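You operate a simulated robot arm through the tools that you are given. There is no shell and no other tool. Be economical: measure what you need, move in short steps, check, and stop when the job is done.

You are at the controls of a simulated robot arm. One attempt, no reset.

JOB
Zero the height gauge on the blue master block.
Fine: set the block in the yellow nest, swing the green head over it, press the blue key, swing the head away and put the block back.

It is judged by the outcome, as a careful person would: the job done as asked, and still so three seconds after it is handed in. It fails if anything else is knocked over, pushed out of place, dropped, spilled or broken.

ROBOT AND FRAMES
A 7-joint arm with a two-finger parallel gripper, fixed in place. Base frame: the origin is at the foot of the arm, x ahead of it, y to its left, z up; the work surface is at about z = 860. Lengths are in mm, angles in degrees, forces in N, time in s.
With the tool pointing down near the work surface it reaches from about 240 to 680 mm from the base axis. Its first joint turns from -66.0 to 66.0 degrees. Payload 2.4 kg.
The TCP is the grasp point between the finger pads, 30 mm short of the fingertips. In the tool frame z runs along the fingers and y along their closing line. Largest opening 94 mm; finger width 28, thickness 10; the body of the gripper, 50 by 96 mm, starts 55 mm behind the TCP.
Orientation is that of the tool frame in the base frame, as [roll, pitch, yaw] about the fixed x, y, z axes, in that order (R = Rz(yaw) Ry(pitch) Rx(roll)). With the fingers straight down and closing along the base's y, the tool's x points along the base's -x, its y along +y and its z along -z.

CONTROLS
- The arm moves only by the tool move_arm. Its argument "series" is a list of rows, each an object (a shift or turn left out is 0, a gripper value left out holds the last) with "hand": the closure in counts, from 0 (fully open) to 255 (shut); "travel": the shift along the tool's x, y, z in mm, a list of three; "rot": the turn, a rotation vector about the tool's x, y, z in degrees, a list of three. In form: [{"hand": hand, "travel": [tx, ty, tz], "rot": [rx, ry, rz]}, ...]. A call has 1 to 10 rows; each row shifts and turns the commanded pose from where the row before left it, along the tool's axes as they then stand. Each row takes 0.2 s and may step no farther than 50 mm and 8.6 degrees from the row before; otherwise, or with a gripper value out of range, the whole call is refused. A pose out of reach is approached as far as the arm can. The call stops where the force on the tool passes 60 N (or 10 N more than at its start, if that is more) or the arm is blocked; 0.2 s more then pass. Each finger travels about 153 mm/s and halts on what it meets, pressing with about 39 N; the grip force reading is that of the motor and also rises with nothing between the fingers. The clock runs only during rows and for 0.2 s after the last one: add rows that do not move to give the fingers time. It gives the time, the measured TCP pose, the force on the tool (base axes), the opening and the grip force at its end, in the units of the frame above (readings bear some noise).
- Cameras (640 x 400 px; columns grow to the right, rows downward): "scene" is fixed at [48, 481.6, 1457.8]; the picture's right is [-0.66, -0.75, 0.00], its down [-0.33, 0.29, -0.90] and it looks along [0.67, -0.60, -0.44] (base axes); focal length 333 px, centre (320, 200). "wrist" rides on the gripper at [-37, 0, -58] in the tool frame; the picture's right is [0.00, -1.00, 0.00], its down [0.97, 0.00, -0.24] and it looks along [0.24, 0.00, 0.97] (tool axes); focal length 218 px, centre (320, 200).
- capture(camera): a new picture of that camera. It takes no simulated time.
- measure_at(camera, pixels): for up to 12 pixels [column, row] of the newest picture of that camera ("zoom" is the newest enlarged one), the place [x, y, z] in the base frame of the surface seen there, good to about 3 mm. It takes no simulated time.
- zoom(camera, box): a new picture of the part [left, top, right, bottom] of that camera's present view, enlarged. It takes no simulated time.
- job_done(): hands the job in; it is judged then, once.

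Go step by step. Measure first, check grasps and placings, and put right what went wrong. The budget is 80 turns and 54 pictures, counting those below and the enlarged ones. Unless the task says otherwise, let go and move clear before handing in, and close with one line.

The tools are called after ">>>" as name(argument=value, ...) on one line, values as JSON. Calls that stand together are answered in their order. move_arm: Moves the arm, as the interface text tells. Its arguments: {"type":"object","properties":{"series":{"type":"array"}},"required":["series"]} The other tools are called the same way: capture (camera) takes a picture; measure_at (camera, pixels) gives the place of the surface under pixels of a picture; zoom (camera, box) takes an enlarged picture of a part of a camera's view; job_done () hands the job in.

At the start:

```text
clock: 0.0
ee_pos: [345.9, -19.9, 1305.4]
orientation: [-180.0, 0.1, 180.0]
contact_force: [-0.7, 0.2, -0.8]
finger_gap: 94.1
grip_force: 0.1
```

scene: 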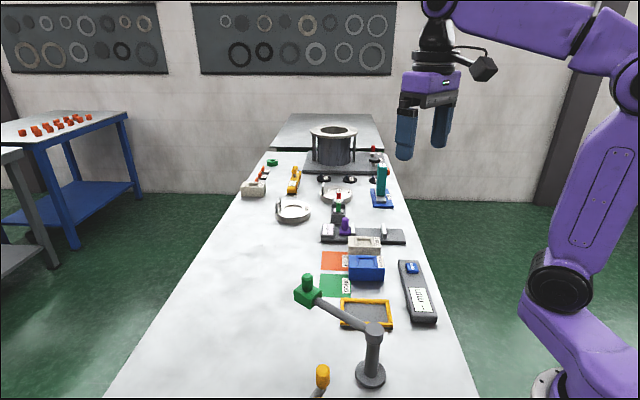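
wrist: 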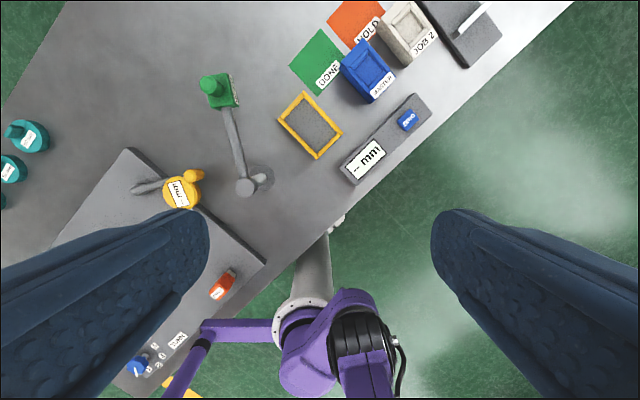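

The pictures show the blue block near scene (366,268), the yellow nest at (366,313), the green head at (307,290) and the key at (412,268). I'll enlarge and measure them.

>>> zoom(camera="scene", box=[280, 220, 460, 400])

>>> zoom(camera="wrist", box=[180, 0, 500, 200])

>>> measure_at(camera="wrist", pixels=[[365, 72], [310, 125], [406, 121], [215, 87], [245, 187], [265, 178], [367, 160], [315, 60], [355, 25], [405, 35], [230, 130], [225, 95]])

>>> measure_at(camera="scene", pixels=[[366, 270], [350, 259], [382, 259], [366, 313], [307, 279], [307, 295], [373, 330], [412, 268], [335, 286], [345, 313], [370, 375], [364, 245]])

```text
2.22 times, centred on (370, 310) of scene
```

zoom: 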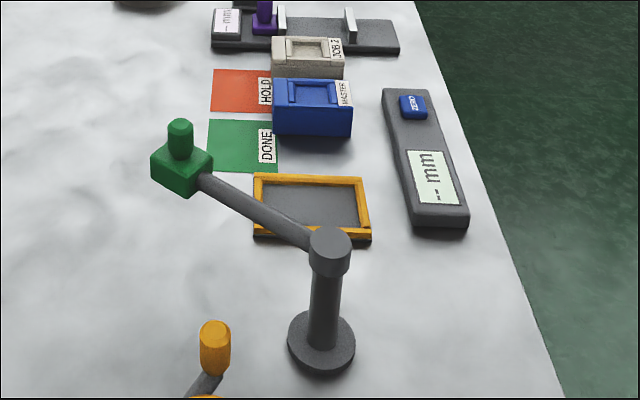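

```text
2.00 times, centred on (340, 100) of wrist
```

zoom: 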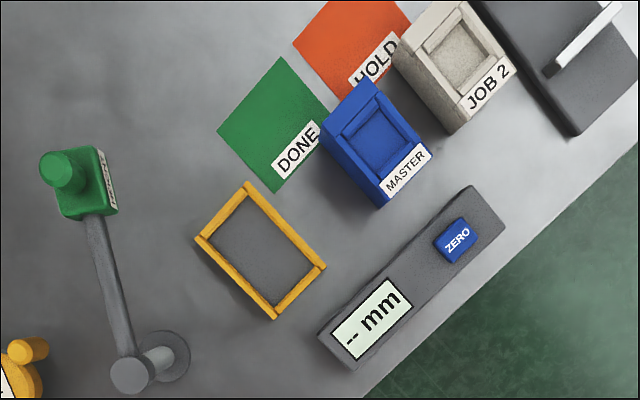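

```text
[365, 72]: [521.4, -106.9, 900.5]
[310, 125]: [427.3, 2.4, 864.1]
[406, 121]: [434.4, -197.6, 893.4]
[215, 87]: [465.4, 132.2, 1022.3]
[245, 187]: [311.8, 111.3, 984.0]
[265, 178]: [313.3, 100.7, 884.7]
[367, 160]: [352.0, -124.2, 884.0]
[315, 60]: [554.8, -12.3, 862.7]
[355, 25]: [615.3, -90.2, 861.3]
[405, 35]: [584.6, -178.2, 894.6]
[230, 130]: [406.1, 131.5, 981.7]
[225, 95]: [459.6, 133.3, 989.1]
```

```text
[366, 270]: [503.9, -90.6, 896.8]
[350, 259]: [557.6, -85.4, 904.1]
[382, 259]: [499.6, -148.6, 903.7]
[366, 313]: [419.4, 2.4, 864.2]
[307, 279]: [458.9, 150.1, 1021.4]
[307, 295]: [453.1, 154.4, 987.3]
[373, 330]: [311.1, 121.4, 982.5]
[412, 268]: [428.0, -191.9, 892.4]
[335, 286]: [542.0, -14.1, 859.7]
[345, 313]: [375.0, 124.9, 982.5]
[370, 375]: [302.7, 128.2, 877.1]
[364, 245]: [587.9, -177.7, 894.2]
```

Next I'm taking the corners of the block, nest, knob and key in the enlarged wrist picture.

>>> measure_at(camera="zoom", pixels=[[367, 82], [324, 143], [382, 202], [430, 150], [375, 135], [350, 130], [402, 130], [425, 58], [395, 55], [456, 130], [350, 100], [410, 170]])

>>> measure_at(camera="zoom", pixels=[[249, 186], [199, 238], [273, 314], [322, 266], [250, 202], [210, 238], [274, 302], [310, 265], [260, 250], [457, 239], [60, 168], [105, 180]])

>>> zoom(camera="wrist", box=[320, 20, 420, 110])

```text
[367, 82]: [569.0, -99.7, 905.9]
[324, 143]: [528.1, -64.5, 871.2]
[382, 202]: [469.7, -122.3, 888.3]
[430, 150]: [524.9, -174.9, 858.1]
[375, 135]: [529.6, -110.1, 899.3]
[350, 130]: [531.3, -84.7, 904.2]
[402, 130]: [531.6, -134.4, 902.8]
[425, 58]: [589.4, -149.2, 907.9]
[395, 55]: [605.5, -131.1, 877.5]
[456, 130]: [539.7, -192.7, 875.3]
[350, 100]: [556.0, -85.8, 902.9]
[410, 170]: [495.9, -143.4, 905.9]
```

```text
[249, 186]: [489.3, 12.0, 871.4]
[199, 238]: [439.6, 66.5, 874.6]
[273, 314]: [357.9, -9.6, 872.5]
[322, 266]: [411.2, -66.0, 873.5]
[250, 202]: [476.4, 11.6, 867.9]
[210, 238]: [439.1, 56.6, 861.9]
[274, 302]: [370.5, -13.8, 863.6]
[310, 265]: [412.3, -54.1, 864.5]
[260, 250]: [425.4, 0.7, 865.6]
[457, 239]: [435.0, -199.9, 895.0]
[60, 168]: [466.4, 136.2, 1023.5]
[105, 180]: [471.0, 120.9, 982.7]
```

```text
4.44 times, centred on (370, 65) of wrist
```

zoom: 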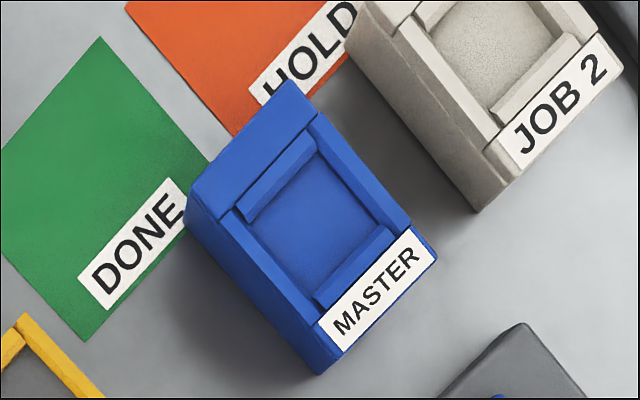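

Now the block's top corners and the gap to the grey block in this closer zoom.

>>> measure_at(camera="zoom", pixels=[[285, 87], [194, 208], [321, 325], [433, 252], [315, 118], [240, 215], [312, 225], [320, 368], [425, 265], [365, 60], [480, 205], [490, 165]])

>>> measure_at(camera="zoom", pixels=[[255, 140], [275, 180], [360, 270], [260, 260], [360, 170], [200, 240], [250, 310], [335, 335], [380, 120], [420, 190], [496, 150], [390, 30]])

```text
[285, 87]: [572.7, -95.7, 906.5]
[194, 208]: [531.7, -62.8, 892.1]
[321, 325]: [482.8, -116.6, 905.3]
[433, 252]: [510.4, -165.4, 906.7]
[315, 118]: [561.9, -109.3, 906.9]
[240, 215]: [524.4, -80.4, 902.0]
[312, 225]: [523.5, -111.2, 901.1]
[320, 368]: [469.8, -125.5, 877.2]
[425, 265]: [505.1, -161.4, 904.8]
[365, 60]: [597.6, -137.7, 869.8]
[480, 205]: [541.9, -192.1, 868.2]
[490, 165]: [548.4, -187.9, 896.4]
```

```text
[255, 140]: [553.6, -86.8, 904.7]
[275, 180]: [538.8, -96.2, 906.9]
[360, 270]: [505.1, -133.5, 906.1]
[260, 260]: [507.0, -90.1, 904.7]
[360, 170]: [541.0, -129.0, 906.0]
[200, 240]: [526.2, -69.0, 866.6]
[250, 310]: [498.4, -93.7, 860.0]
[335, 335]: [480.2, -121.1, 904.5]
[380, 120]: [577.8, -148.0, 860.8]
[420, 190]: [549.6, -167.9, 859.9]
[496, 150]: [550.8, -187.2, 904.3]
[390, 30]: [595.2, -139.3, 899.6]
```

The block measures about 93 x 54, its centre is near (523,-111) and its long axis lies at about 48°. The gap to the grey block is about 44 mm, enough for a finger. The nest is about 98 x 58 inside, centred near (424,0) at about 45.8°. I'll turn and move above the block.

>>> move_arm(series=[{"hand": 0, "travel": [0, 0, 40], "rot": [0, 0, -8]}, {"travel": [0, 0, 40], "rot": [0, 0, -8]}, {"travel": [0, 0, 40], "rot": [0, 0, -8]}, {"travel": [0, 0, 40], "rot": [0, 0, -8]}, {"travel": [0, 0, 40], "rot": [0, 0, -8]}, {"travel": [0, 0, 40], "rot": [0, 0, -8]}, {"travel": [-12.7, -48.1, 0]}, {"travel": [-12.7, -48.1, 0]}, {"travel": [-12.7, -48.1, 0]}, {"travel": [-12.7, -48.1, 0]}])

>>> capture(camera="wrist")

```text
clock: 2.2
ee_pos: [527.0, -109.2, 1065.8]
orientation: [180.0, 0.1, -131.9]
contact_force: [-0.3, 0.5, -0.1]
finger_gap: 94.1
grip_force: 0.1
```

```text
48 pictures are left
```

wrist: 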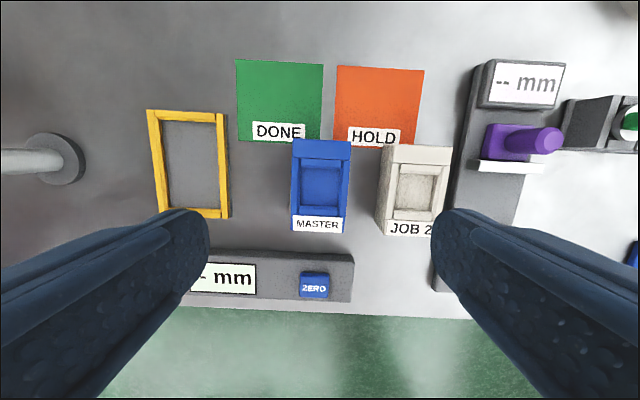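

The block is seen straight at (320,185) with no visible tilt. Re-measuring its corners and the nest from this nearer view.

>>> measure_at(camera="wrist", pixels=[[294, 146], [348, 146], [293, 225], [344, 225], [293, 185], [347, 185], [384, 150], [384, 220], [320, 150], [320, 222], [320, 228], [320, 141]])

>>> measure_at(camera="wrist", pixels=[[147, 112], [227, 115], [228, 217], [162, 123], [216, 124], [219, 205], [170, 205], [190, 165], [313, 278], [313, 288], [303, 280], [327, 280]])

>>> zoom(camera="wrist", box=[270, 120, 370, 240])

```text
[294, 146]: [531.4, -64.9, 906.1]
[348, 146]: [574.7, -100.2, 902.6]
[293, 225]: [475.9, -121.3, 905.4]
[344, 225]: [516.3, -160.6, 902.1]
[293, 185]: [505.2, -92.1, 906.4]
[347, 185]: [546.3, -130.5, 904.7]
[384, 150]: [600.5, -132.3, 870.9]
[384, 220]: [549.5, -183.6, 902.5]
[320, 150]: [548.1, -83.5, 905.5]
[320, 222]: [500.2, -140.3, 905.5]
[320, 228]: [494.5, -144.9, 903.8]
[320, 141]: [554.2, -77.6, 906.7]
```

```text
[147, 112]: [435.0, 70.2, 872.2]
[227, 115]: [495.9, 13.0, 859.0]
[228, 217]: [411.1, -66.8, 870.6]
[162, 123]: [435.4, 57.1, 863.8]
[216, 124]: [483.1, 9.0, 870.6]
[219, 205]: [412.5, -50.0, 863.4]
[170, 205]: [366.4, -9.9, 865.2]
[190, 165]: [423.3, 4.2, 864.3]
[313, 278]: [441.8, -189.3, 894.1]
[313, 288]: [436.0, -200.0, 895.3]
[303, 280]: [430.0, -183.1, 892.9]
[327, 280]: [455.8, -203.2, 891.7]
```

```text
3.33 times, centred on (320, 180) of wrist
```

zoom: 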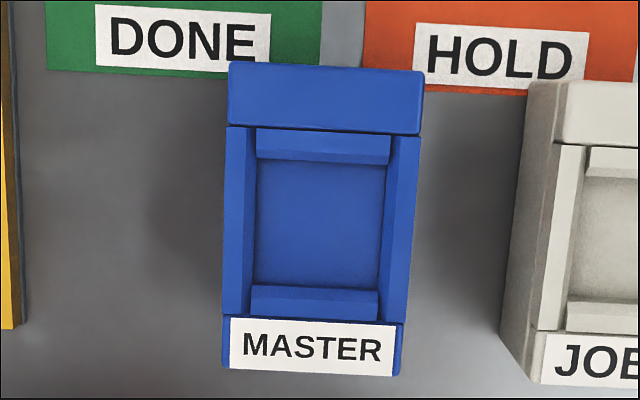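

The block edges tilt about 2.3° in the picture (top edge from (228,62) to (425,70) in the zoom), so block and nest both lie at about 45.8°. The block's centre is about (525,-111.5). I'll turn to match and look straight down at the nest before gripping.

>>> move_arm(series=[{"rot": [0, 0, 2.3]}, {"travel": [-1.8, 37.8, 15]}, {"travel": [-1.8, 37.8, 15]}, {"travel": [-1.8, 37.8, 15]}, {"travel": [-1.8, 37.8, 15]}, {}])

>>> zoom(camera="wrist", box=[220, 80, 420, 280])

```text
clock: 3.6
ee_pos: [420.6, 1.3, 1005.2]
orientation: [-180.0, 0.1, -134.3]
contact_force: [0.2, 0.3, 0.1]
finger_gap: 94.1
grip_force: 0.0
```

```text
2.00 times, centred on (320, 180) of wrist
```

zoom: 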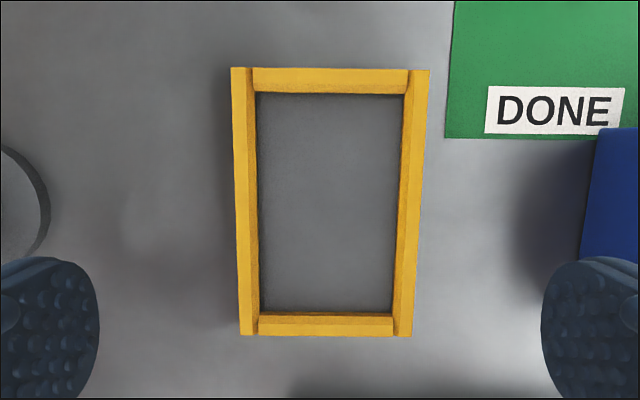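

The nest stands nearly square in view, tilted about 0.6° clockwise. Measuring its rims.

>>> measure_at(camera="zoom", pixels=[[244, 200], [408, 200], [240, 120], [416, 120], [248, 290], [404, 290], [330, 80], [326, 325], [270, 80], [270, 325], [390, 80], [385, 325]])

>>> measure_at(camera="zoom", pixels=[[232, 70], [428, 72], [241, 333], [410, 335], [258, 200], [398, 200], [330, 96], [326, 310], [236, 200], [418, 200], [330, 70], [326, 334]])

```text
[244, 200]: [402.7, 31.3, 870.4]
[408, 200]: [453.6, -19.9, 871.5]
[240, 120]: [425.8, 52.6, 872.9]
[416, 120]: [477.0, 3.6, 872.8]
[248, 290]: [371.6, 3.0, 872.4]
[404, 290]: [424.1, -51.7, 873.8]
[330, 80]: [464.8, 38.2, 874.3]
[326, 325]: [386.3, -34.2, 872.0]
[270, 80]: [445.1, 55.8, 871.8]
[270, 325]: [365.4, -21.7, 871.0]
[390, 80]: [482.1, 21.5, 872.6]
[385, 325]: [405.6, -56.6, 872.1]
```

```text
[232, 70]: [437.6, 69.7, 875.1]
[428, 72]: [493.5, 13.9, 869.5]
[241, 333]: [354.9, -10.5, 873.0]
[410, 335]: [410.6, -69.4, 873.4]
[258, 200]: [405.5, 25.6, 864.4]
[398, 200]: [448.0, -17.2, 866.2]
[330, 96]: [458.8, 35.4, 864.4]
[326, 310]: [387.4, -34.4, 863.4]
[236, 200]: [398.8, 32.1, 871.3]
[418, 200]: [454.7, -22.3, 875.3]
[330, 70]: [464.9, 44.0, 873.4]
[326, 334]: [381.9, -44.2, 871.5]
```

The nest centre is about (424.5, 0.8) at about 45°. Now back above the block for the same straight-down look.

>>> move_arm(series=[{"travel": [2, -38.4, 0]}, {"travel": [2, -38.4, 0]}, {"travel": [2, -38.4, 0]}, {"travel": [1.9, -38.3, 20]}, {}, {}])

>>> zoom(camera="wrist", box=[220, 80, 420, 280])

```text
clock: 5.0
ee_pos: [524.5, -114.7, 987.0]
orientation: [179.9, -0.1, -134.3]
contact_force: [0.3, 1.3, -0.5]
finger_gap: 93.8
grip_force: 0.1
```

```text
2.00 times, centred on (320, 180) of wrist
```

zoom: 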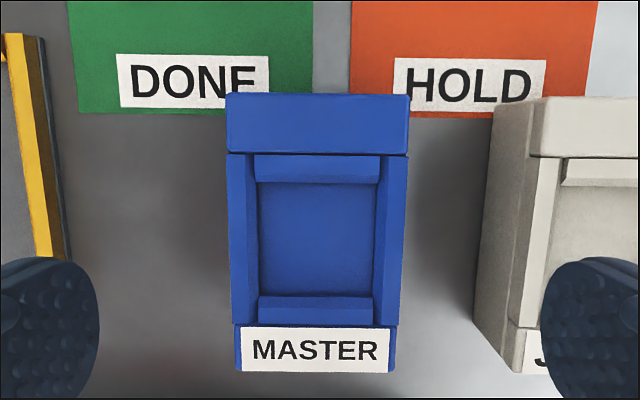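

The block is centred within about 1 mm between the fingers (edges 226 and 409 at its top) and tilted about 0.8°. Measuring it once more.

>>> measure_at(camera="zoom", pixels=[[230, 98], [405, 100], [239, 366], [392, 368], [318, 98], [316, 366], [233, 230], [402, 230], [260, 130], [380, 130], [245, 310], [390, 310]])

```text
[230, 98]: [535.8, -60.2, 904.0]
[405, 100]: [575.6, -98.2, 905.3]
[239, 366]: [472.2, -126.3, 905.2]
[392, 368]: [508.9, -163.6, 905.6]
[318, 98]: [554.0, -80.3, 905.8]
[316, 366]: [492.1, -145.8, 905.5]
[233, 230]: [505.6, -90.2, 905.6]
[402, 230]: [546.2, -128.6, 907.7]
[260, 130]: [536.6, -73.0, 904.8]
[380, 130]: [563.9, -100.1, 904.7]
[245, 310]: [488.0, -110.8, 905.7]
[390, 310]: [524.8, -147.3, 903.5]
```

Block centre is (523.1,-112.3). I'll correct slightly, descend to z 908 so the tips stay above the nest's rim height, and close.

>>> move_arm(series=[{"travel": [-0.7, 1.5, 0], "rot": [0, 0, 0.7]}, {"travel": [0, 0, 30]}, {"travel": [0, 0, 30]}, {"travel": [0, 0, 19]}, {}, {"hand": 255}, {}, {}])

>>> capture(camera="wrist")

```text
clock: 6.8
ee_pos: [523.0, -112.4, 910.1]
orientation: [-179.8, 0.1, -135.1]
contact_force: [1.1, -0.9, 7.7]
finger_gap: 57.9
grip_force: 38.7
```

```text
44 pictures are left
```

wrist: 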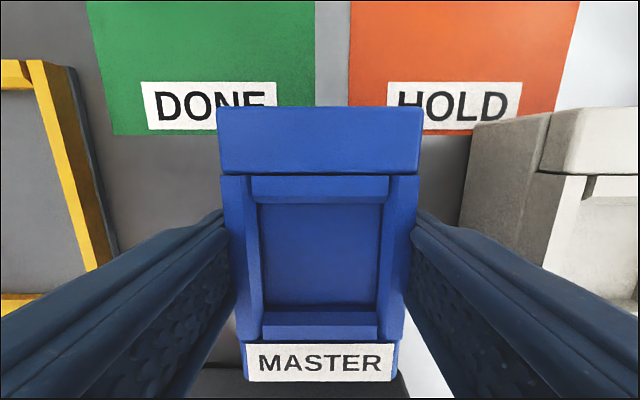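

The grip holds at gap 57.9. I'll lift 50 and carry the block over the nest.

>>> move_arm(series=[{"travel": [0, 0, -25]}, {"travel": [0, 0, -25]}, {"travel": [-2.1, 29.9, 0]}, {"travel": [-2.1, 29.9, 0]}, {"travel": [-2.1, 29.9, 0]}, {"travel": [-2.1, 30, 0]}, {"travel": [-2, 30, 0]}, {}, {}])

>>> capture(camera="wrist")

>>> capture(camera="scene")

```text
clock: 8.8
ee_pos: [423.8, 2.9, 957.1]
orientation: [-180.0, 0.0, -135.0]
contact_force: [-0.7, -0.1, -5.3]
finger_gap: 57.9
grip_force: 38.7
```

```text
43 pictures are left
```

wrist: 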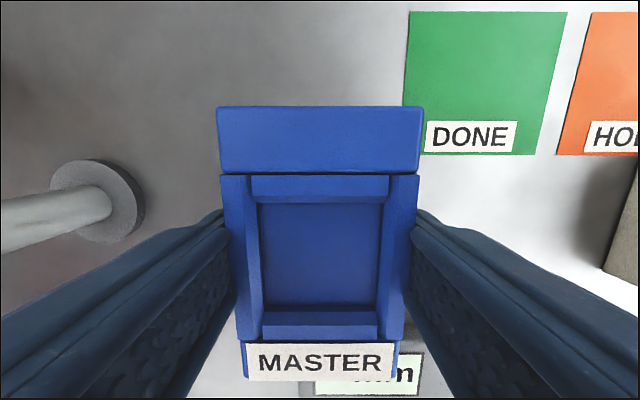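

```text
42 pictures are left
```

scene: 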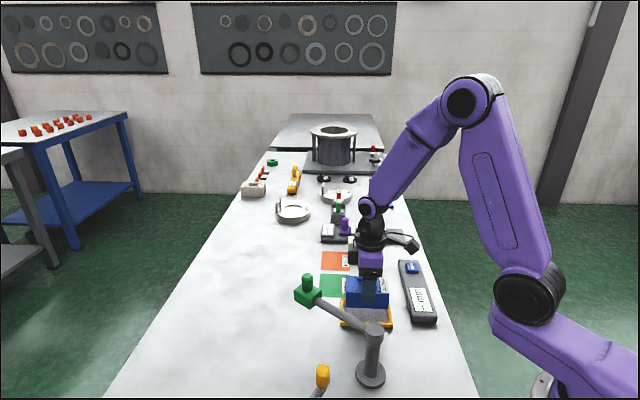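

The block hangs square over the nest. I'll read the pose again, at rest, before descending.

>>> move_arm(series=[{}])

>>> zoom(camera="scene", box=[310, 230, 430, 350])

```text
clock: 9.2
ee_pos: [424.4, 2.3, 956.5]
orientation: [179.9, 0.0, -135.0]
contact_force: [-0.3, -0.2, -4.3]
finger_gap: 57.9
grip_force: 39.1
```

```text
3.33 times, centred on (370, 290) of scene
```

zoom: 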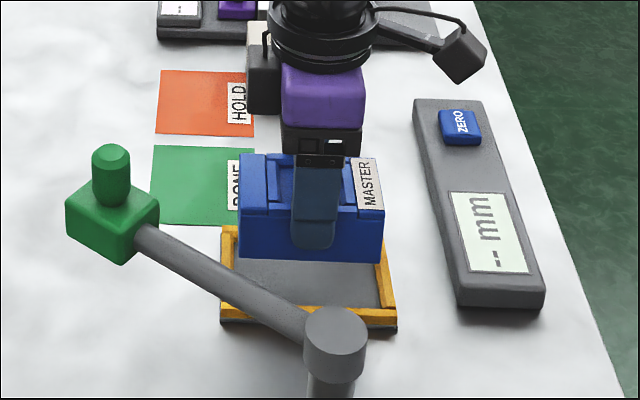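

I'll correct by about 1.5 mm and lower to just above the rim for a check.

>>> move_arm(series=[{"travel": [0.9, -1.3, 10]}, {"travel": [0, 0, 10]}, {"travel": [0, 0, 10]}, {}, {}])

>>> zoom(camera="scene", box=[320, 250, 410, 340])

>>> capture(camera="wrist")

```text
clock: 10.4
ee_pos: [425.0, -0.2, 927.7]
orientation: [-179.9, 0.0, -135.0]
contact_force: [0.3, -0.1, -3.4]
finger_gap: 57.8
grip_force: 39.6
```

```text
4.44 times, centred on (365, 295) of scene
```

zoom: 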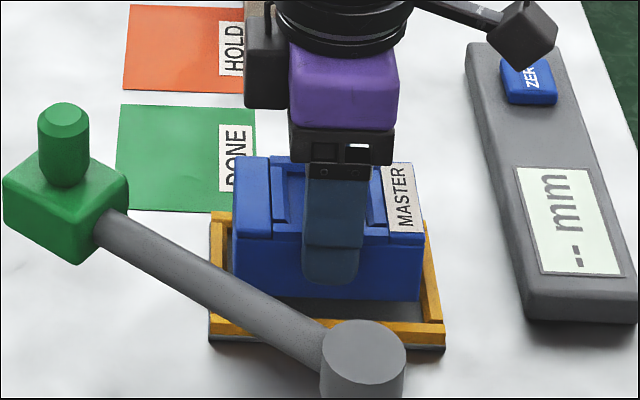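

```text
39 pictures are left
```

wrist: 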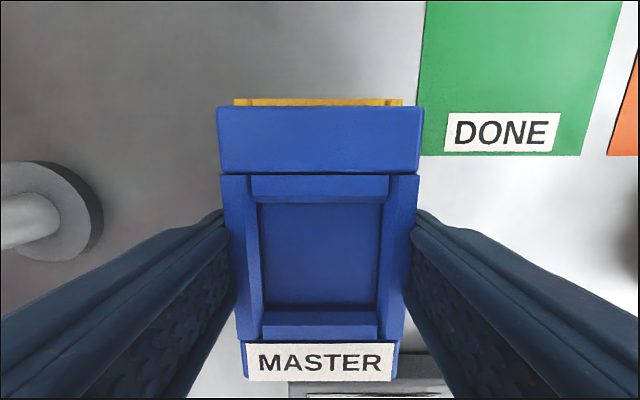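

The rim shows evenly behind the block (234 to 403 against 217 to 423), so it is centred. Lowering gently until it seats.

>>> move_arm(series=[{"travel": [0, 0, 4]}, {"travel": [0, 0, 4]}, {"travel": [0, 0, 3]}, {"travel": [0, 0, 2]}, {}])

>>> zoom(camera="scene", box=[320, 250, 410, 340])

```text
clock: 11.6
ee_pos: [425.2, -0.8, 913.9]
orientation: [-180.0, 0.0, -135.0]
contact_force: [0.1, 0.4, -4.2]
finger_gap: 57.9
grip_force: 38.9
```

```text
4.44 times, centred on (365, 295) of scene
```

zoom: 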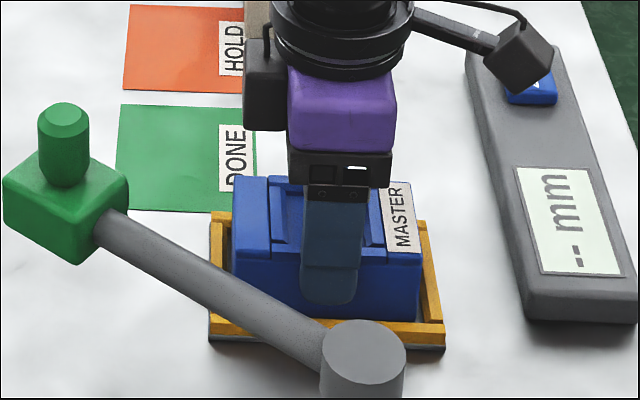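

The block is between the rims and still carried (force -4.2), so I lower it in 1 mm steps.

>>> move_arm(series=[{"travel": [0, 0, 1]}, {"travel": [0, 0, 1]}, {"travel": [0, 0, 1]}, {}])

```text
clock: 12.8
ee_pos: [424.6, -0.4, 912.7]
orientation: [-179.9, 0.0, -134.9]
contact_force: [-3.9, -0.1, 9.3]
finger_gap: 57.7
grip_force: 39.0
stopped in row 4: the force on the tool passed its limit (the readings are from after the stop); the commanded pose is now the measured one
```

Contact force appears at z 912.7, which matches the nest floor. I release, rise and look.

>>> move_arm(series=[{"hand": 0}, {}, {"travel": [0, 0, -30]}, {"travel": [0, 0, -40]}, {"travel": [0, 0, -40]}, {}])

>>> capture(camera="wrist")

>>> zoom(camera="scene", box=[320, 250, 410, 340])

```text
clock: 14.2
ee_pos: [425.8, -1.2, 1023.4]
orientation: [-179.9, 0.0, -134.9]
contact_force: [-0.1, 0.7, -0.2]
finger_gap: 93.9
grip_force: 0.1
```

```text
37 pictures are left
```

wrist: 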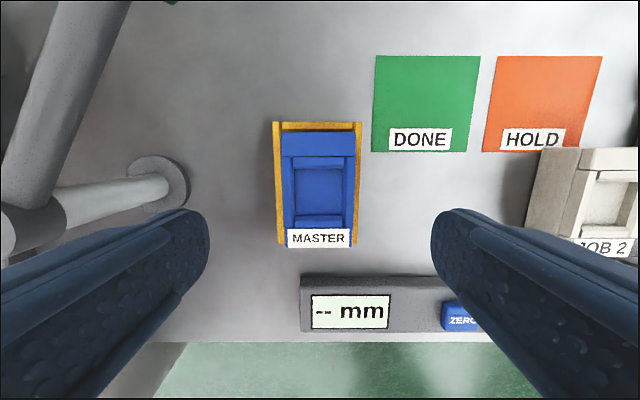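

```text
4.44 times, centred on (365, 295) of scene
```

zoom: 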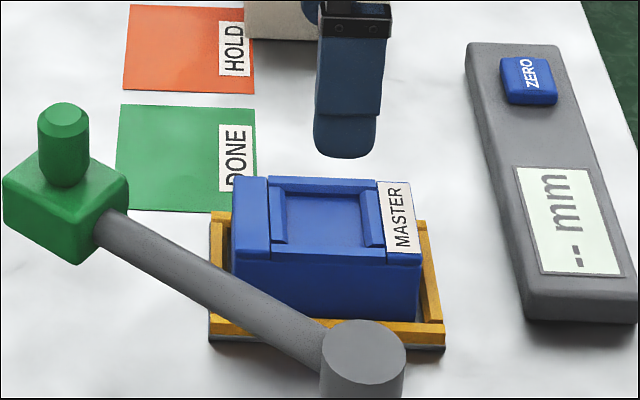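

The block looks to be lying in the nest. I'll check its top for level and take fresh head and arm points.

>>> measure_at(camera="wrist", pixels=[[286, 138], [350, 138], [288, 225], [346, 225], [292, 240], [344, 240], [278, 180], [359, 180], [318, 126], [318, 190]])

>>> measure_at(camera="zoom", pixels=[[63, 112], [50, 112], [75, 112], [64, 125], [64, 150], [64, 180], [64, 165], [45, 215], [20, 180], [120, 175], [85, 250], [360, 340]])

```text
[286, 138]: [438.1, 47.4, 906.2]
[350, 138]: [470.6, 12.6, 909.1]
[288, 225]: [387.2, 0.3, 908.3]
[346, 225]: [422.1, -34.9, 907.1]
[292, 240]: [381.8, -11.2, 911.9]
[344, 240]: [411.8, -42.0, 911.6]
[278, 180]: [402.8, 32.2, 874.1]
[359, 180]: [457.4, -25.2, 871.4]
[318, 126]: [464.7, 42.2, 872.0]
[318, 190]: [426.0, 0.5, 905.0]
```

```text
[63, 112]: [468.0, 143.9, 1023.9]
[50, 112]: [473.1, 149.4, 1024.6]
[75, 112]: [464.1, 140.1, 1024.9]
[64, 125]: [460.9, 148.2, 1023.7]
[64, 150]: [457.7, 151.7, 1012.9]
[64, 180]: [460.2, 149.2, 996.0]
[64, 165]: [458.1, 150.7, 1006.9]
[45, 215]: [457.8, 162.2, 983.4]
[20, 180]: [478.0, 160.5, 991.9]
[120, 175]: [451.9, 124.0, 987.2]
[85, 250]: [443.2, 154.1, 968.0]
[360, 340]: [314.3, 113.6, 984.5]
```

The block top is level at about 909, so it is seated. The knob's top is near (464,146,1024) and the post near (311,115). I rise and go above the knob to look.

>>> move_arm(series=[{"travel": [0, 0, -40]}, {"travel": [0, 0, -35]}, {"travel": [-32.7, 19.2, 0]}, {"travel": [-32.7, 19.2, 0]}, {"travel": [-32.7, 19.2, 0]}, {"travel": [-32.7, 19.2, 0]}, {}, {}])

>>> capture(camera="wrist")

```text
clock: 16.0
ee_pos: [464.3, 143.7, 1099.8]
orientation: [-179.9, 0.1, -134.9]
contact_force: [0.0, -0.3, -1.0]
finger_gap: 94.3
grip_force: 0.0
```

```text
35 pictures are left
```

wrist: 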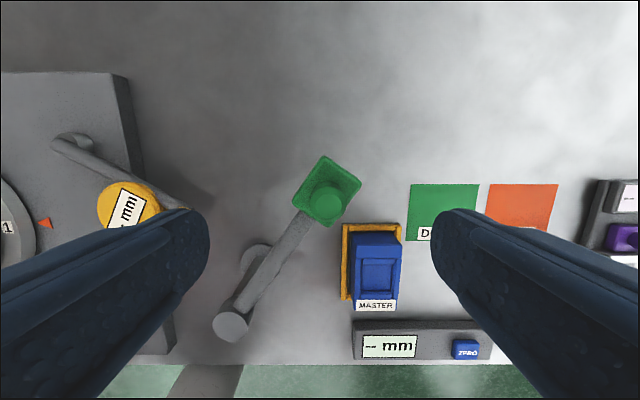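

The knob is at (328,202) and the post cap at (231,326). Measuring both.

>>> measure_at(camera="wrist", pixels=[[328, 200], [316, 200], [339, 200], [328, 190], [328, 211], [231, 326], [218, 326], [245, 326], [231, 314], [231, 338], [325, 158], [358, 180]])

>>> zoom(camera="wrist", box=[200, 140, 400, 350])

```text
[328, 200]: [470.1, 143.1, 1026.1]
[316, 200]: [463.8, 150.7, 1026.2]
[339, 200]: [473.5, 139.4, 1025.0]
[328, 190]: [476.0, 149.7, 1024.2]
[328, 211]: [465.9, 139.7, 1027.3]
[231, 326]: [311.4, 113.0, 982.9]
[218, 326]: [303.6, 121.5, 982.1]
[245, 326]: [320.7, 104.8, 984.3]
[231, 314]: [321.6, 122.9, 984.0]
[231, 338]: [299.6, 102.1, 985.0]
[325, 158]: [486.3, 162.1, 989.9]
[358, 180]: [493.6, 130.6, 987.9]
```

```text
1.90 times, centred on (300, 245) of wrist
```

zoom: 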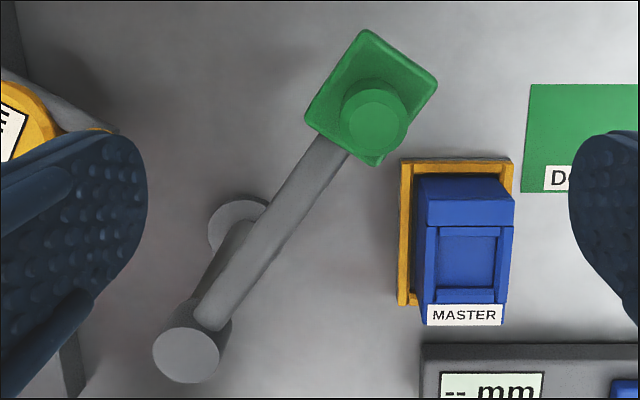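

The knob is at (469,145), radius about 8, and the post at (311.5,113), so the swing radius is 161. The nest lies at the same radius at -45°, and the head is now at +11.5°. I descend onto the knob and grip it.

>>> move_arm(series=[{"travel": [-4.2, -2.6, 0]}, {"travel": [0, 0, 40]}, {"travel": [0, 0, 35]}, {}, {"hand": 255}, {}, {}])

>>> capture(camera="wrist")

```text
clock: 17.6
ee_pos: [470.3, 145.0, 1023.8]
orientation: [-179.6, 0.4, -135.3]
contact_force: [29.1, -25.2, -10.7]
finger_gap: 23.9
grip_force: 44.7
```

```text
33 pictures are left
```

wrist: 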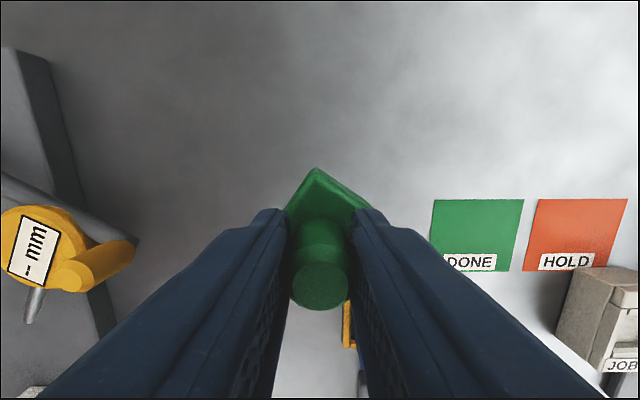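

The fingers hold the knob at gap 23.9 with a side load of about 38 N along tool -y. I'll relax the hand 1.5 mm that way and reread.

>>> move_arm(series=[{"travel": [0, -1.5, 0]}, {}])

```text
clock: 18.2
ee_pos: [471.4, 142.9, 1024.8]
orientation: [-179.8, 0.3, -135.1]
contact_force: [21.6, -22.8, 1.9]
finger_gap: 23.9
grip_force: 45.6
```

The load only eased to 31 N. I'll look closely to see how the two fingers sit on the knob.

>>> zoom(camera="wrist", box=[240, 160, 400, 360])

>>> zoom(camera="scene", box=[270, 230, 390, 380])

```text
2.00 times, centred on (320, 260) of wrist
```

zoom: 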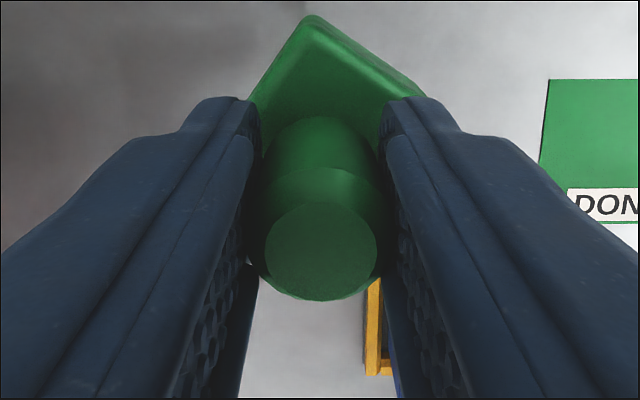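

```text
2.67 times, centred on (330, 305) of scene
```

zoom: 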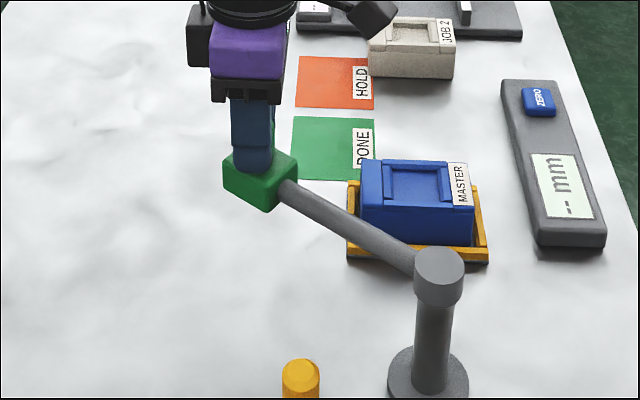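

Both fingers hug the knob and the load points in the direction of the swing, so swinging should relieve it. I'll try a first short arc about the post, turning the hand with it.

>>> move_arm(series=[{"travel": [4.6, -6.4, 0], "rot": [0, 0, 2.81]}, {"travel": [4.6, -6.4, 0], "rot": [0, 0, 2.81]}, {"travel": [4.6, -6.4, 0], "rot": [0, 0, 2.81]}, {"travel": [4.6, -6.4, 0], "rot": [0, 0, 2.81]}, {}])

>>> capture(camera="wrist")

```text
clock: 19.4
ee_pos: [472.9, 114.7, 1023.2]
orientation: [-179.9, 0.3, -146.3]
contact_force: [16.1, 2.2, -3.8]
finger_gap: 23.7
grip_force: 44.5
```

```text
30 pictures are left
```

wrist: 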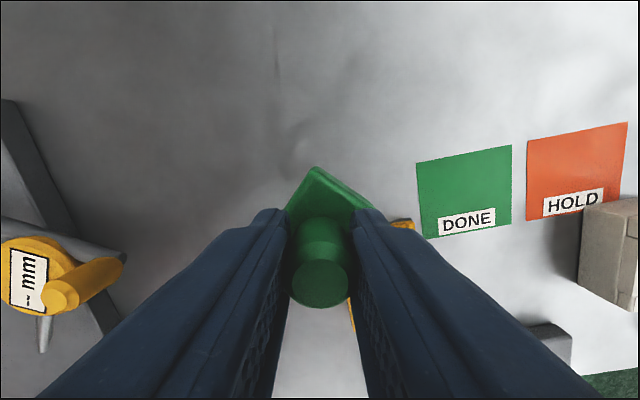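

The head swings with the hand: now at (472.9,114.7), radius 161.4, angle 0.6°. I continue with a small outward trim.

>>> move_arm(series=[{"travel": [3.2, -7.3, 0], "rot": [0, 0, 2.81]}, {"travel": [4.5, -6.5, 0], "rot": [0, 0, 2.81]}, {"travel": [4.5, -6.5, 0], "rot": [0, 0, 2.81]}, {"travel": [4.5, -6.5, 0], "rot": [0, 0, 2.81]}, {"travel": [4.5, -6.5, 0], "rot": [0, 0, 2.81]}, {"travel": [4.5, -6.5, 0], "rot": [0, 0, 2.81]}, {"travel": [4.5, -6.5, 0], "rot": [0, 0, 2.81]}, {"travel": [4.5, -6.5, 0], "rot": [0, 0, 2.81]}, {}])

```text
clock: 21.4
ee_pos: [462.1, 52.1, 1023.8]
orientation: [-180.0, 0.0, -168.8]
contact_force: [-9.0, 0.0, 7.5]
finger_gap: 23.5
grip_force: 45.4
```

Angle now -22.0° with low forces. Eight more rows bring the head to -44.7°.

>>> move_arm(series=[{"travel": [5.1, -6.1, 0], "rot": [0, 0, 2.81]}, {"travel": [4.5, -6.5, 0], "rot": [0, 0, 2.81]}, {"travel": [4.5, -6.5, 0], "rot": [0, 0, 2.81]}, {"travel": [4.5, -6.5, 0], "rot": [0, 0, 2.81]}, {"travel": [4.5, -6.5, 0], "rot": [0, 0, 2.81]}, {"travel": [4.5, -6.5, 0], "rot": [0, 0, 2.81]}, {"travel": [4.5, -6.5, 0], "rot": [0, 0, 2.81]}, {"travel": [4.5, -6.5, 0], "rot": [0, 0, 2.81]}, {}])

>>> zoom(camera="scene", box=[290, 230, 440, 390])

>>> capture(camera="wrist")

```text
clock: 23.4
ee_pos: [429.7, 1.5, 1022.4]
orientation: [-179.9, 0.3, 168.8]
contact_force: [8.2, -9.9, -0.4]
finger_gap: 23.7
grip_force: 45.1
```

```text
2.50 times, centred on (365, 310) of scene
```

zoom: 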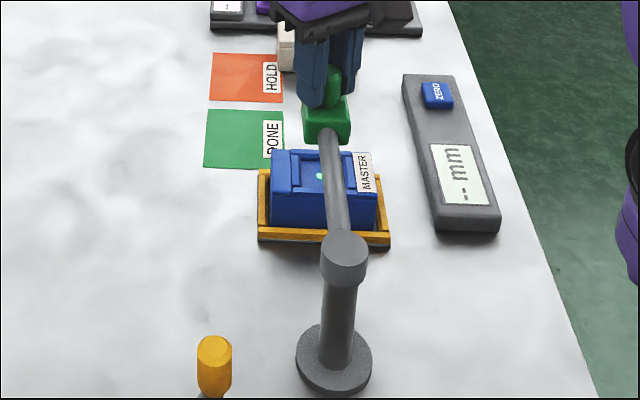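

```text
28 pictures are left
```

wrist: 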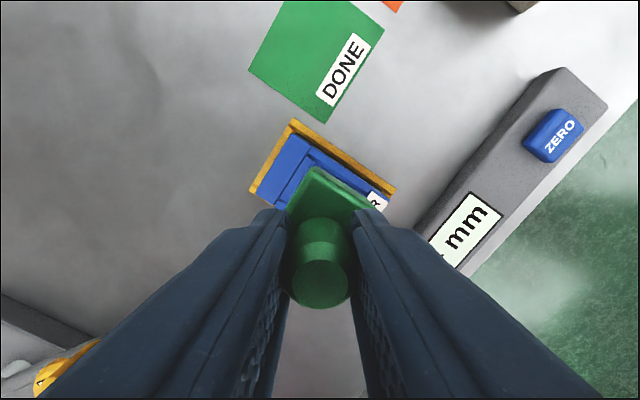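

A light spot from the head shows on the block at zoom (320,176). The head is at about -43.3°. Measuring the spot against the block centre.

>>> measure_at(camera="zoom", pixels=[[320, 176], [276, 190], [375, 195], [340, 155]])

```text
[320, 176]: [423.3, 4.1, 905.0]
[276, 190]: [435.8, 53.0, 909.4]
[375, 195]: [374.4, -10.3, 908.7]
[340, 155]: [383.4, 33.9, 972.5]
```

The spot is about 3 mm short of the block centre, so I swing 1.5° more.

>>> move_arm(series=[{"travel": [2.4, -3.5, 0], "rot": [0, 0, 1.5]}, {}, {}])

>>> zoom(camera="scene", box=[330, 260, 400, 340])

```text
clock: 24.2
ee_pos: [427.2, -0.7, 1023.0]
orientation: [179.8, 0.5, 167.3]
contact_force: [23.3, -2.5, -4.0]
finger_gap: 23.7
grip_force: 44.9
```

```text
5.00 times, centred on (365, 300) of scene
```

zoom: 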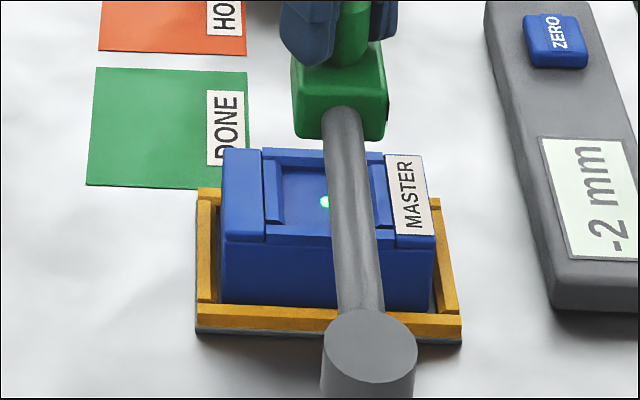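

The display now reads "-2 mm", so the gauge senses the block. I release the knob and rise straight up.

>>> move_arm(series=[{"hand": 120}, {"hand": 0}, {}, {"travel": [0, 0, -35]}, {"travel": [0, 0, -35]}, {}])

>>> capture(camera="wrist")

>>> zoom(camera="scene", box=[320, 240, 440, 340])

```text
clock: 25.6
ee_pos: [421.2, -2.9, 1092.1]
orientation: [179.9, 0.2, 167.5]
contact_force: [-1.1, -0.2, -0.8]
finger_gap: 93.9
grip_force: 0.0
```

```text
26 pictures are left
```

wrist: 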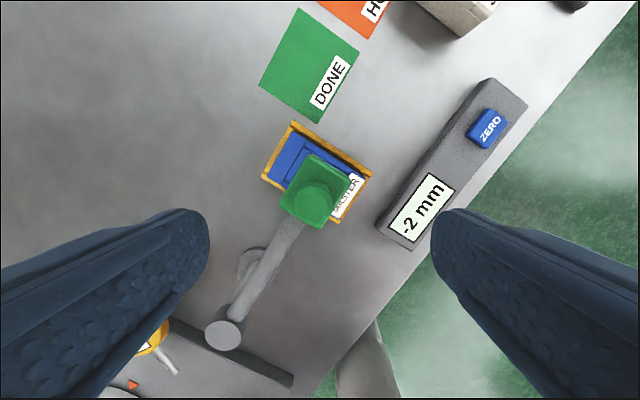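

```text
4.00 times, centred on (380, 290) of scene
```

zoom: 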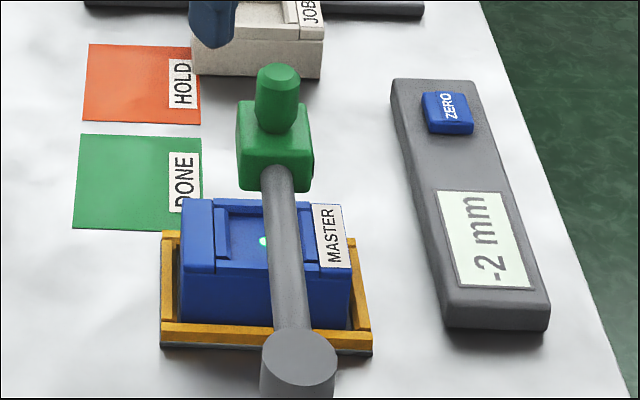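

The reading holds at -2 mm after release. Now the key, measured in this wrist picture around (488,129).

>>> measure_at(camera="wrist", pixels=[[488, 128], [477, 130], [497, 128], [488, 118], [487, 139], [470, 145], [505, 114], [455, 165], [500, 145], [313, 200], [223, 334]])

>>> zoom(camera="wrist", box=[440, 80, 540, 180])

```text
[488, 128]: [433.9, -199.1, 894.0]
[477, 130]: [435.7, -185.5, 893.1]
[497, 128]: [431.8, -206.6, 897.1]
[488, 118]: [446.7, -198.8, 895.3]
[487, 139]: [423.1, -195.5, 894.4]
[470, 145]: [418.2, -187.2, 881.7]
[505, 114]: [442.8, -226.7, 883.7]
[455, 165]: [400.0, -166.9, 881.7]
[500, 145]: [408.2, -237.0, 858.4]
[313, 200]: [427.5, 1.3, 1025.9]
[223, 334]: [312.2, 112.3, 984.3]
```

```text
4.00 times, centred on (490, 130) of wrist
```

zoom: 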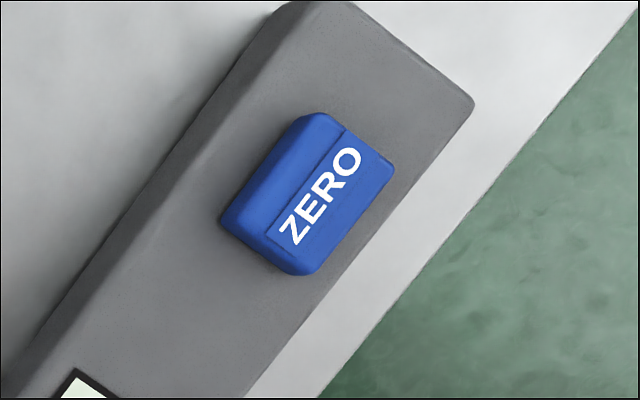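

The key's centre is about (434.5,-197), with its top at z 894. I close the fingers, move over it and come down to about 20 mm above.

>>> move_arm(series=[{"hand": 255, "travel": [-13.7, -46.7, 0]}, {"travel": [-13.7, -46.7, 0]}, {"travel": [-13.7, -46.7, 0]}, {"travel": [-13.8, -46.5, 0]}, {"travel": [0, 0, 49]}, {"travel": [0, 0, 49]}, {"travel": [0, 0, 49]}, {}, {}])

>>> capture(camera="wrist")

>>> zoom(camera="scene", box=[340, 220, 460, 340])

```text
clock: 27.6
ee_pos: [436.0, -195.1, 944.6]
orientation: [179.9, 0.2, 167.4]
contact_force: [-0.1, 0.2, 0.2]
finger_gap: 0.3
grip_force: 33.1
```

```text
23 pictures are left
```

wrist: 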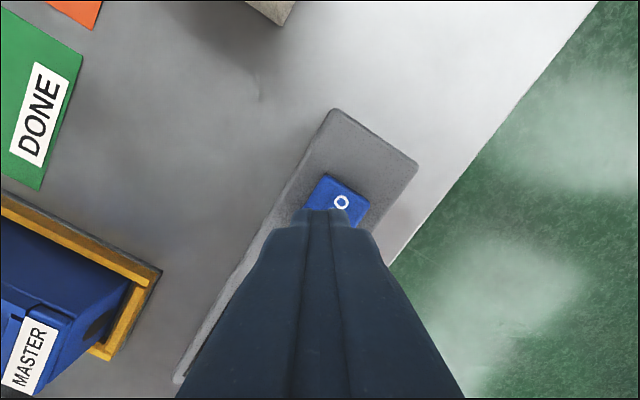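

```text
3.33 times, centred on (400, 280) of scene
```

zoom: 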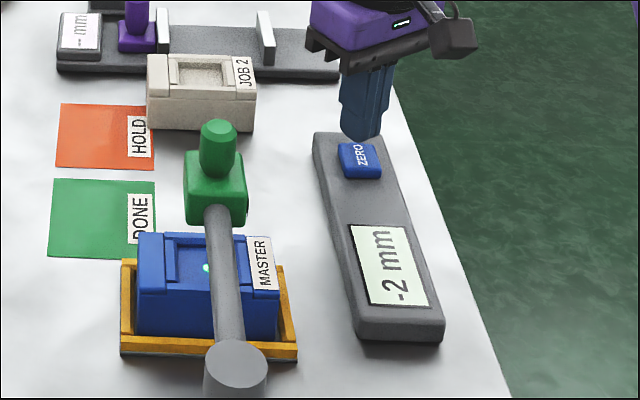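

The closed tips are over the key. Pressing down gently now.

>>> move_arm(series=[{"travel": [0, 0, 14]}, {"travel": [0, 0, 4]}, {"travel": [0, 0, 2]}, {"travel": [0, 0, 2]}, {"travel": [0, 0, 2]}, {}])

>>> zoom(camera="scene", box=[340, 220, 460, 340])

```text
clock: 29.0
ee_pos: [436.4, -195.4, 922.6]
orientation: [179.9, 0.2, 167.4]
contact_force: [-1.0, 0.8, 0.4]
finger_gap: 0.0
grip_force: 32.9
```

```text
3.33 times, centred on (400, 280) of scene
```

zoom: 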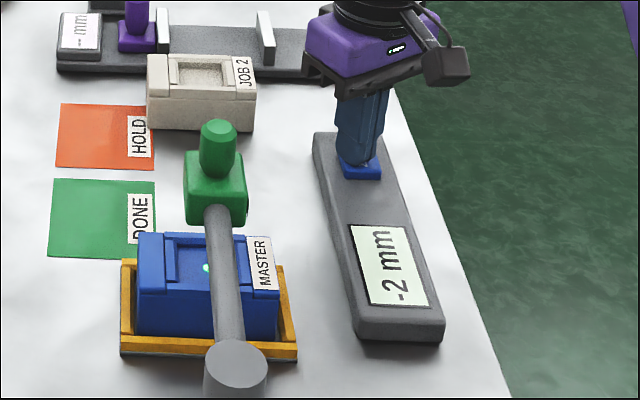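

Tips are just at the key with no force yet, so I press in 1 mm steps.

>>> move_arm(series=[{"travel": [0, 0, 1]}, {"travel": [0, 0, 1]}, {"travel": [0, 0, 1]}, {"travel": [0, 0, 1]}, {}])

>>> zoom(camera="scene", box=[340, 220, 460, 340])

```text
clock: 30.2
ee_pos: [438.1, -194.9, 917.2]
orientation: [180.0, 0.3, 167.5]
contact_force: [-3.9, 5.0, 14.9]
finger_gap: 0.0
grip_force: 33.2
```

```text
3.33 times, centred on (400, 280) of scene
```

zoom: 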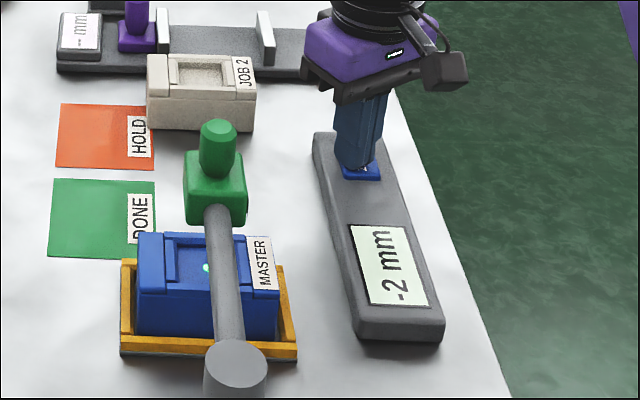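

The key is going down (15 N) and the display still shows -2. A little farther.

>>> move_arm(series=[{"travel": [0, 0, 1]}, {"travel": [0, 0, 1]}, {"travel": [0, 0, 1]}, {}])

>>> zoom(camera="scene", box=[340, 220, 460, 340])

```text
clock: 31.2
ee_pos: [437.0, -194.8, 915.8]
orientation: [180.0, 0.2, 167.4]
contact_force: [-5.7, 9.4, 32.1]
finger_gap: 0.2
grip_force: 33.4
```

```text
3.33 times, centred on (400, 280) of scene
```

zoom: 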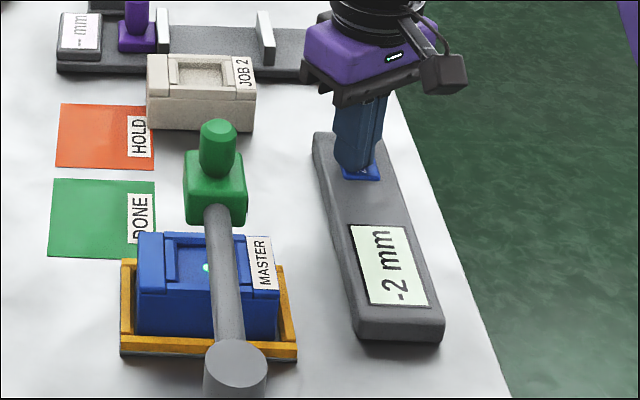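

The force rose to 32 N with little travel, so the key is at its stop. It may act on release, so I lift off and read the display.

>>> move_arm(series=[{"travel": [0, 0, -10]}, {"travel": [0, 0, -20]}, {}])

>>> zoom(camera="scene", box=[340, 220, 460, 340])

```text
clock: 32.0
ee_pos: [437.4, -195.7, 943.6]
orientation: [180.0, 0.1, 167.3]
contact_force: [-0.1, -0.9, 0.4]
finger_gap: 0.0
grip_force: 32.1
```

```text
3.33 times, centred on (400, 280) of scene
```

zoom: 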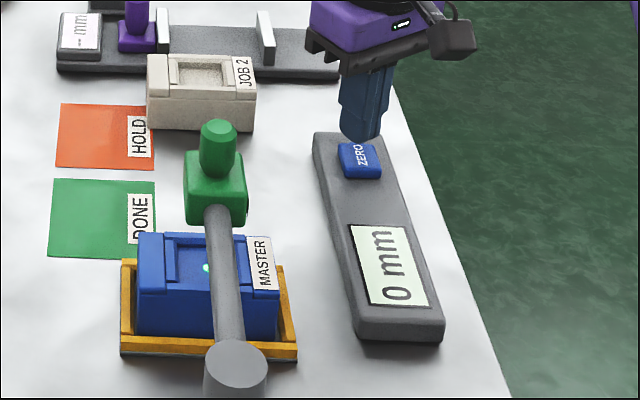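

The display reads "0 mm". I rise, return above the knob at about (427.5,1) and open the hand.

>>> move_arm(series=[{"travel": [0, 0, -50]}, {"travel": [0, 0, -50]}, {"travel": [0, 0, -50]}, {"travel": [12.9, 47.5, 0], "hand": 0}, {"travel": [12.9, 47.5, 0]}, {"travel": [13, 47.5, 0]}, {"travel": [13, 47.5, 0]}, {}, {}])

>>> capture(camera="wrist")

```text
clock: 34.0
ee_pos: [426.5, 2.6, 1090.7]
orientation: [179.9, 0.2, 167.4]
contact_force: [0.6, -0.2, 0.0]
finger_gap: 94.1
grip_force: 0.1
```

```text
17 pictures are left
```

wrist: 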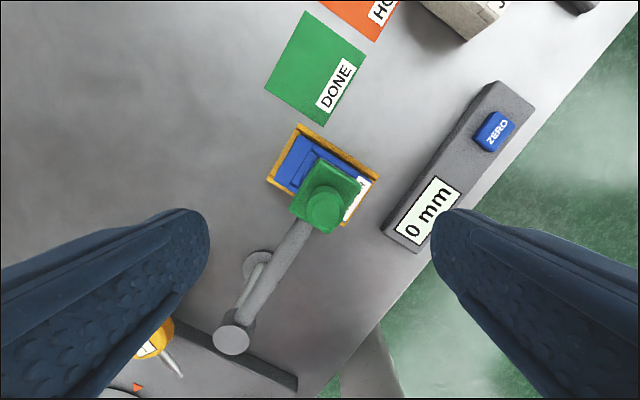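

>>> measure_at(camera="wrist", pixels=[[325, 210], [314, 210], [336, 210], [325, 200], [325, 220], [232, 340], [305, 150]])

```text
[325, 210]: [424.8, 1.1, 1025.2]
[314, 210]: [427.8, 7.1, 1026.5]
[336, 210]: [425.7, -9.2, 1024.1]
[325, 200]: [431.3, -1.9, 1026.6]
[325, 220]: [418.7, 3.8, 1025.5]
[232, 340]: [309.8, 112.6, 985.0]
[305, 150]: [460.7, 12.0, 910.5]
```

The knob is at (425.5,0.4). I descend and grip it.

>>> move_arm(series=[{"travel": [0.5, -2.6, 0]}, {"travel": [0, 0, 35]}, {"travel": [0, 0, 32]}, {}, {"hand": 255}, {}, {}])

```text
clock: 35.6
ee_pos: [425.3, -1.1, 1026.8]
orientation: [180.0, 0.2, 167.4]
contact_force: [2.4, 0.3, -7.9]
finger_gap: 23.2
grip_force: 44.7
```

Gripped with little load. Swinging back in the reverse arc, eight rows first.

>>> move_arm(series=[{"travel": [-4.0, 6.8, 0], "rot": [0, 0, -2.81]}, {"travel": [-4.0, 6.8, 0], "rot": [0, 0, -2.81]}, {"travel": [-4.0, 6.8, 0], "rot": [0, 0, -2.81]}, {"travel": [-4.0, 6.8, 0], "rot": [0, 0, -2.81]}, {"travel": [-4.0, 6.8, 0], "rot": [0, 0, -2.81]}, {"travel": [-4.0, 6.8, 0], "rot": [0, 0, -2.81]}, {"travel": [-4.0, 6.8, 0], "rot": [0, 0, -2.81]}, {"travel": [-4.0, 6.8, 0], "rot": [0, 0, -2.81]}, {}])

```text
clock: 37.6
ee_pos: [460.1, 53.2, 1027.6]
orientation: [180.0, 0.0, -169.9]
contact_force: [-9.5, 2.7, -8.4]
finger_gap: 23.3
grip_force: 45.3
```

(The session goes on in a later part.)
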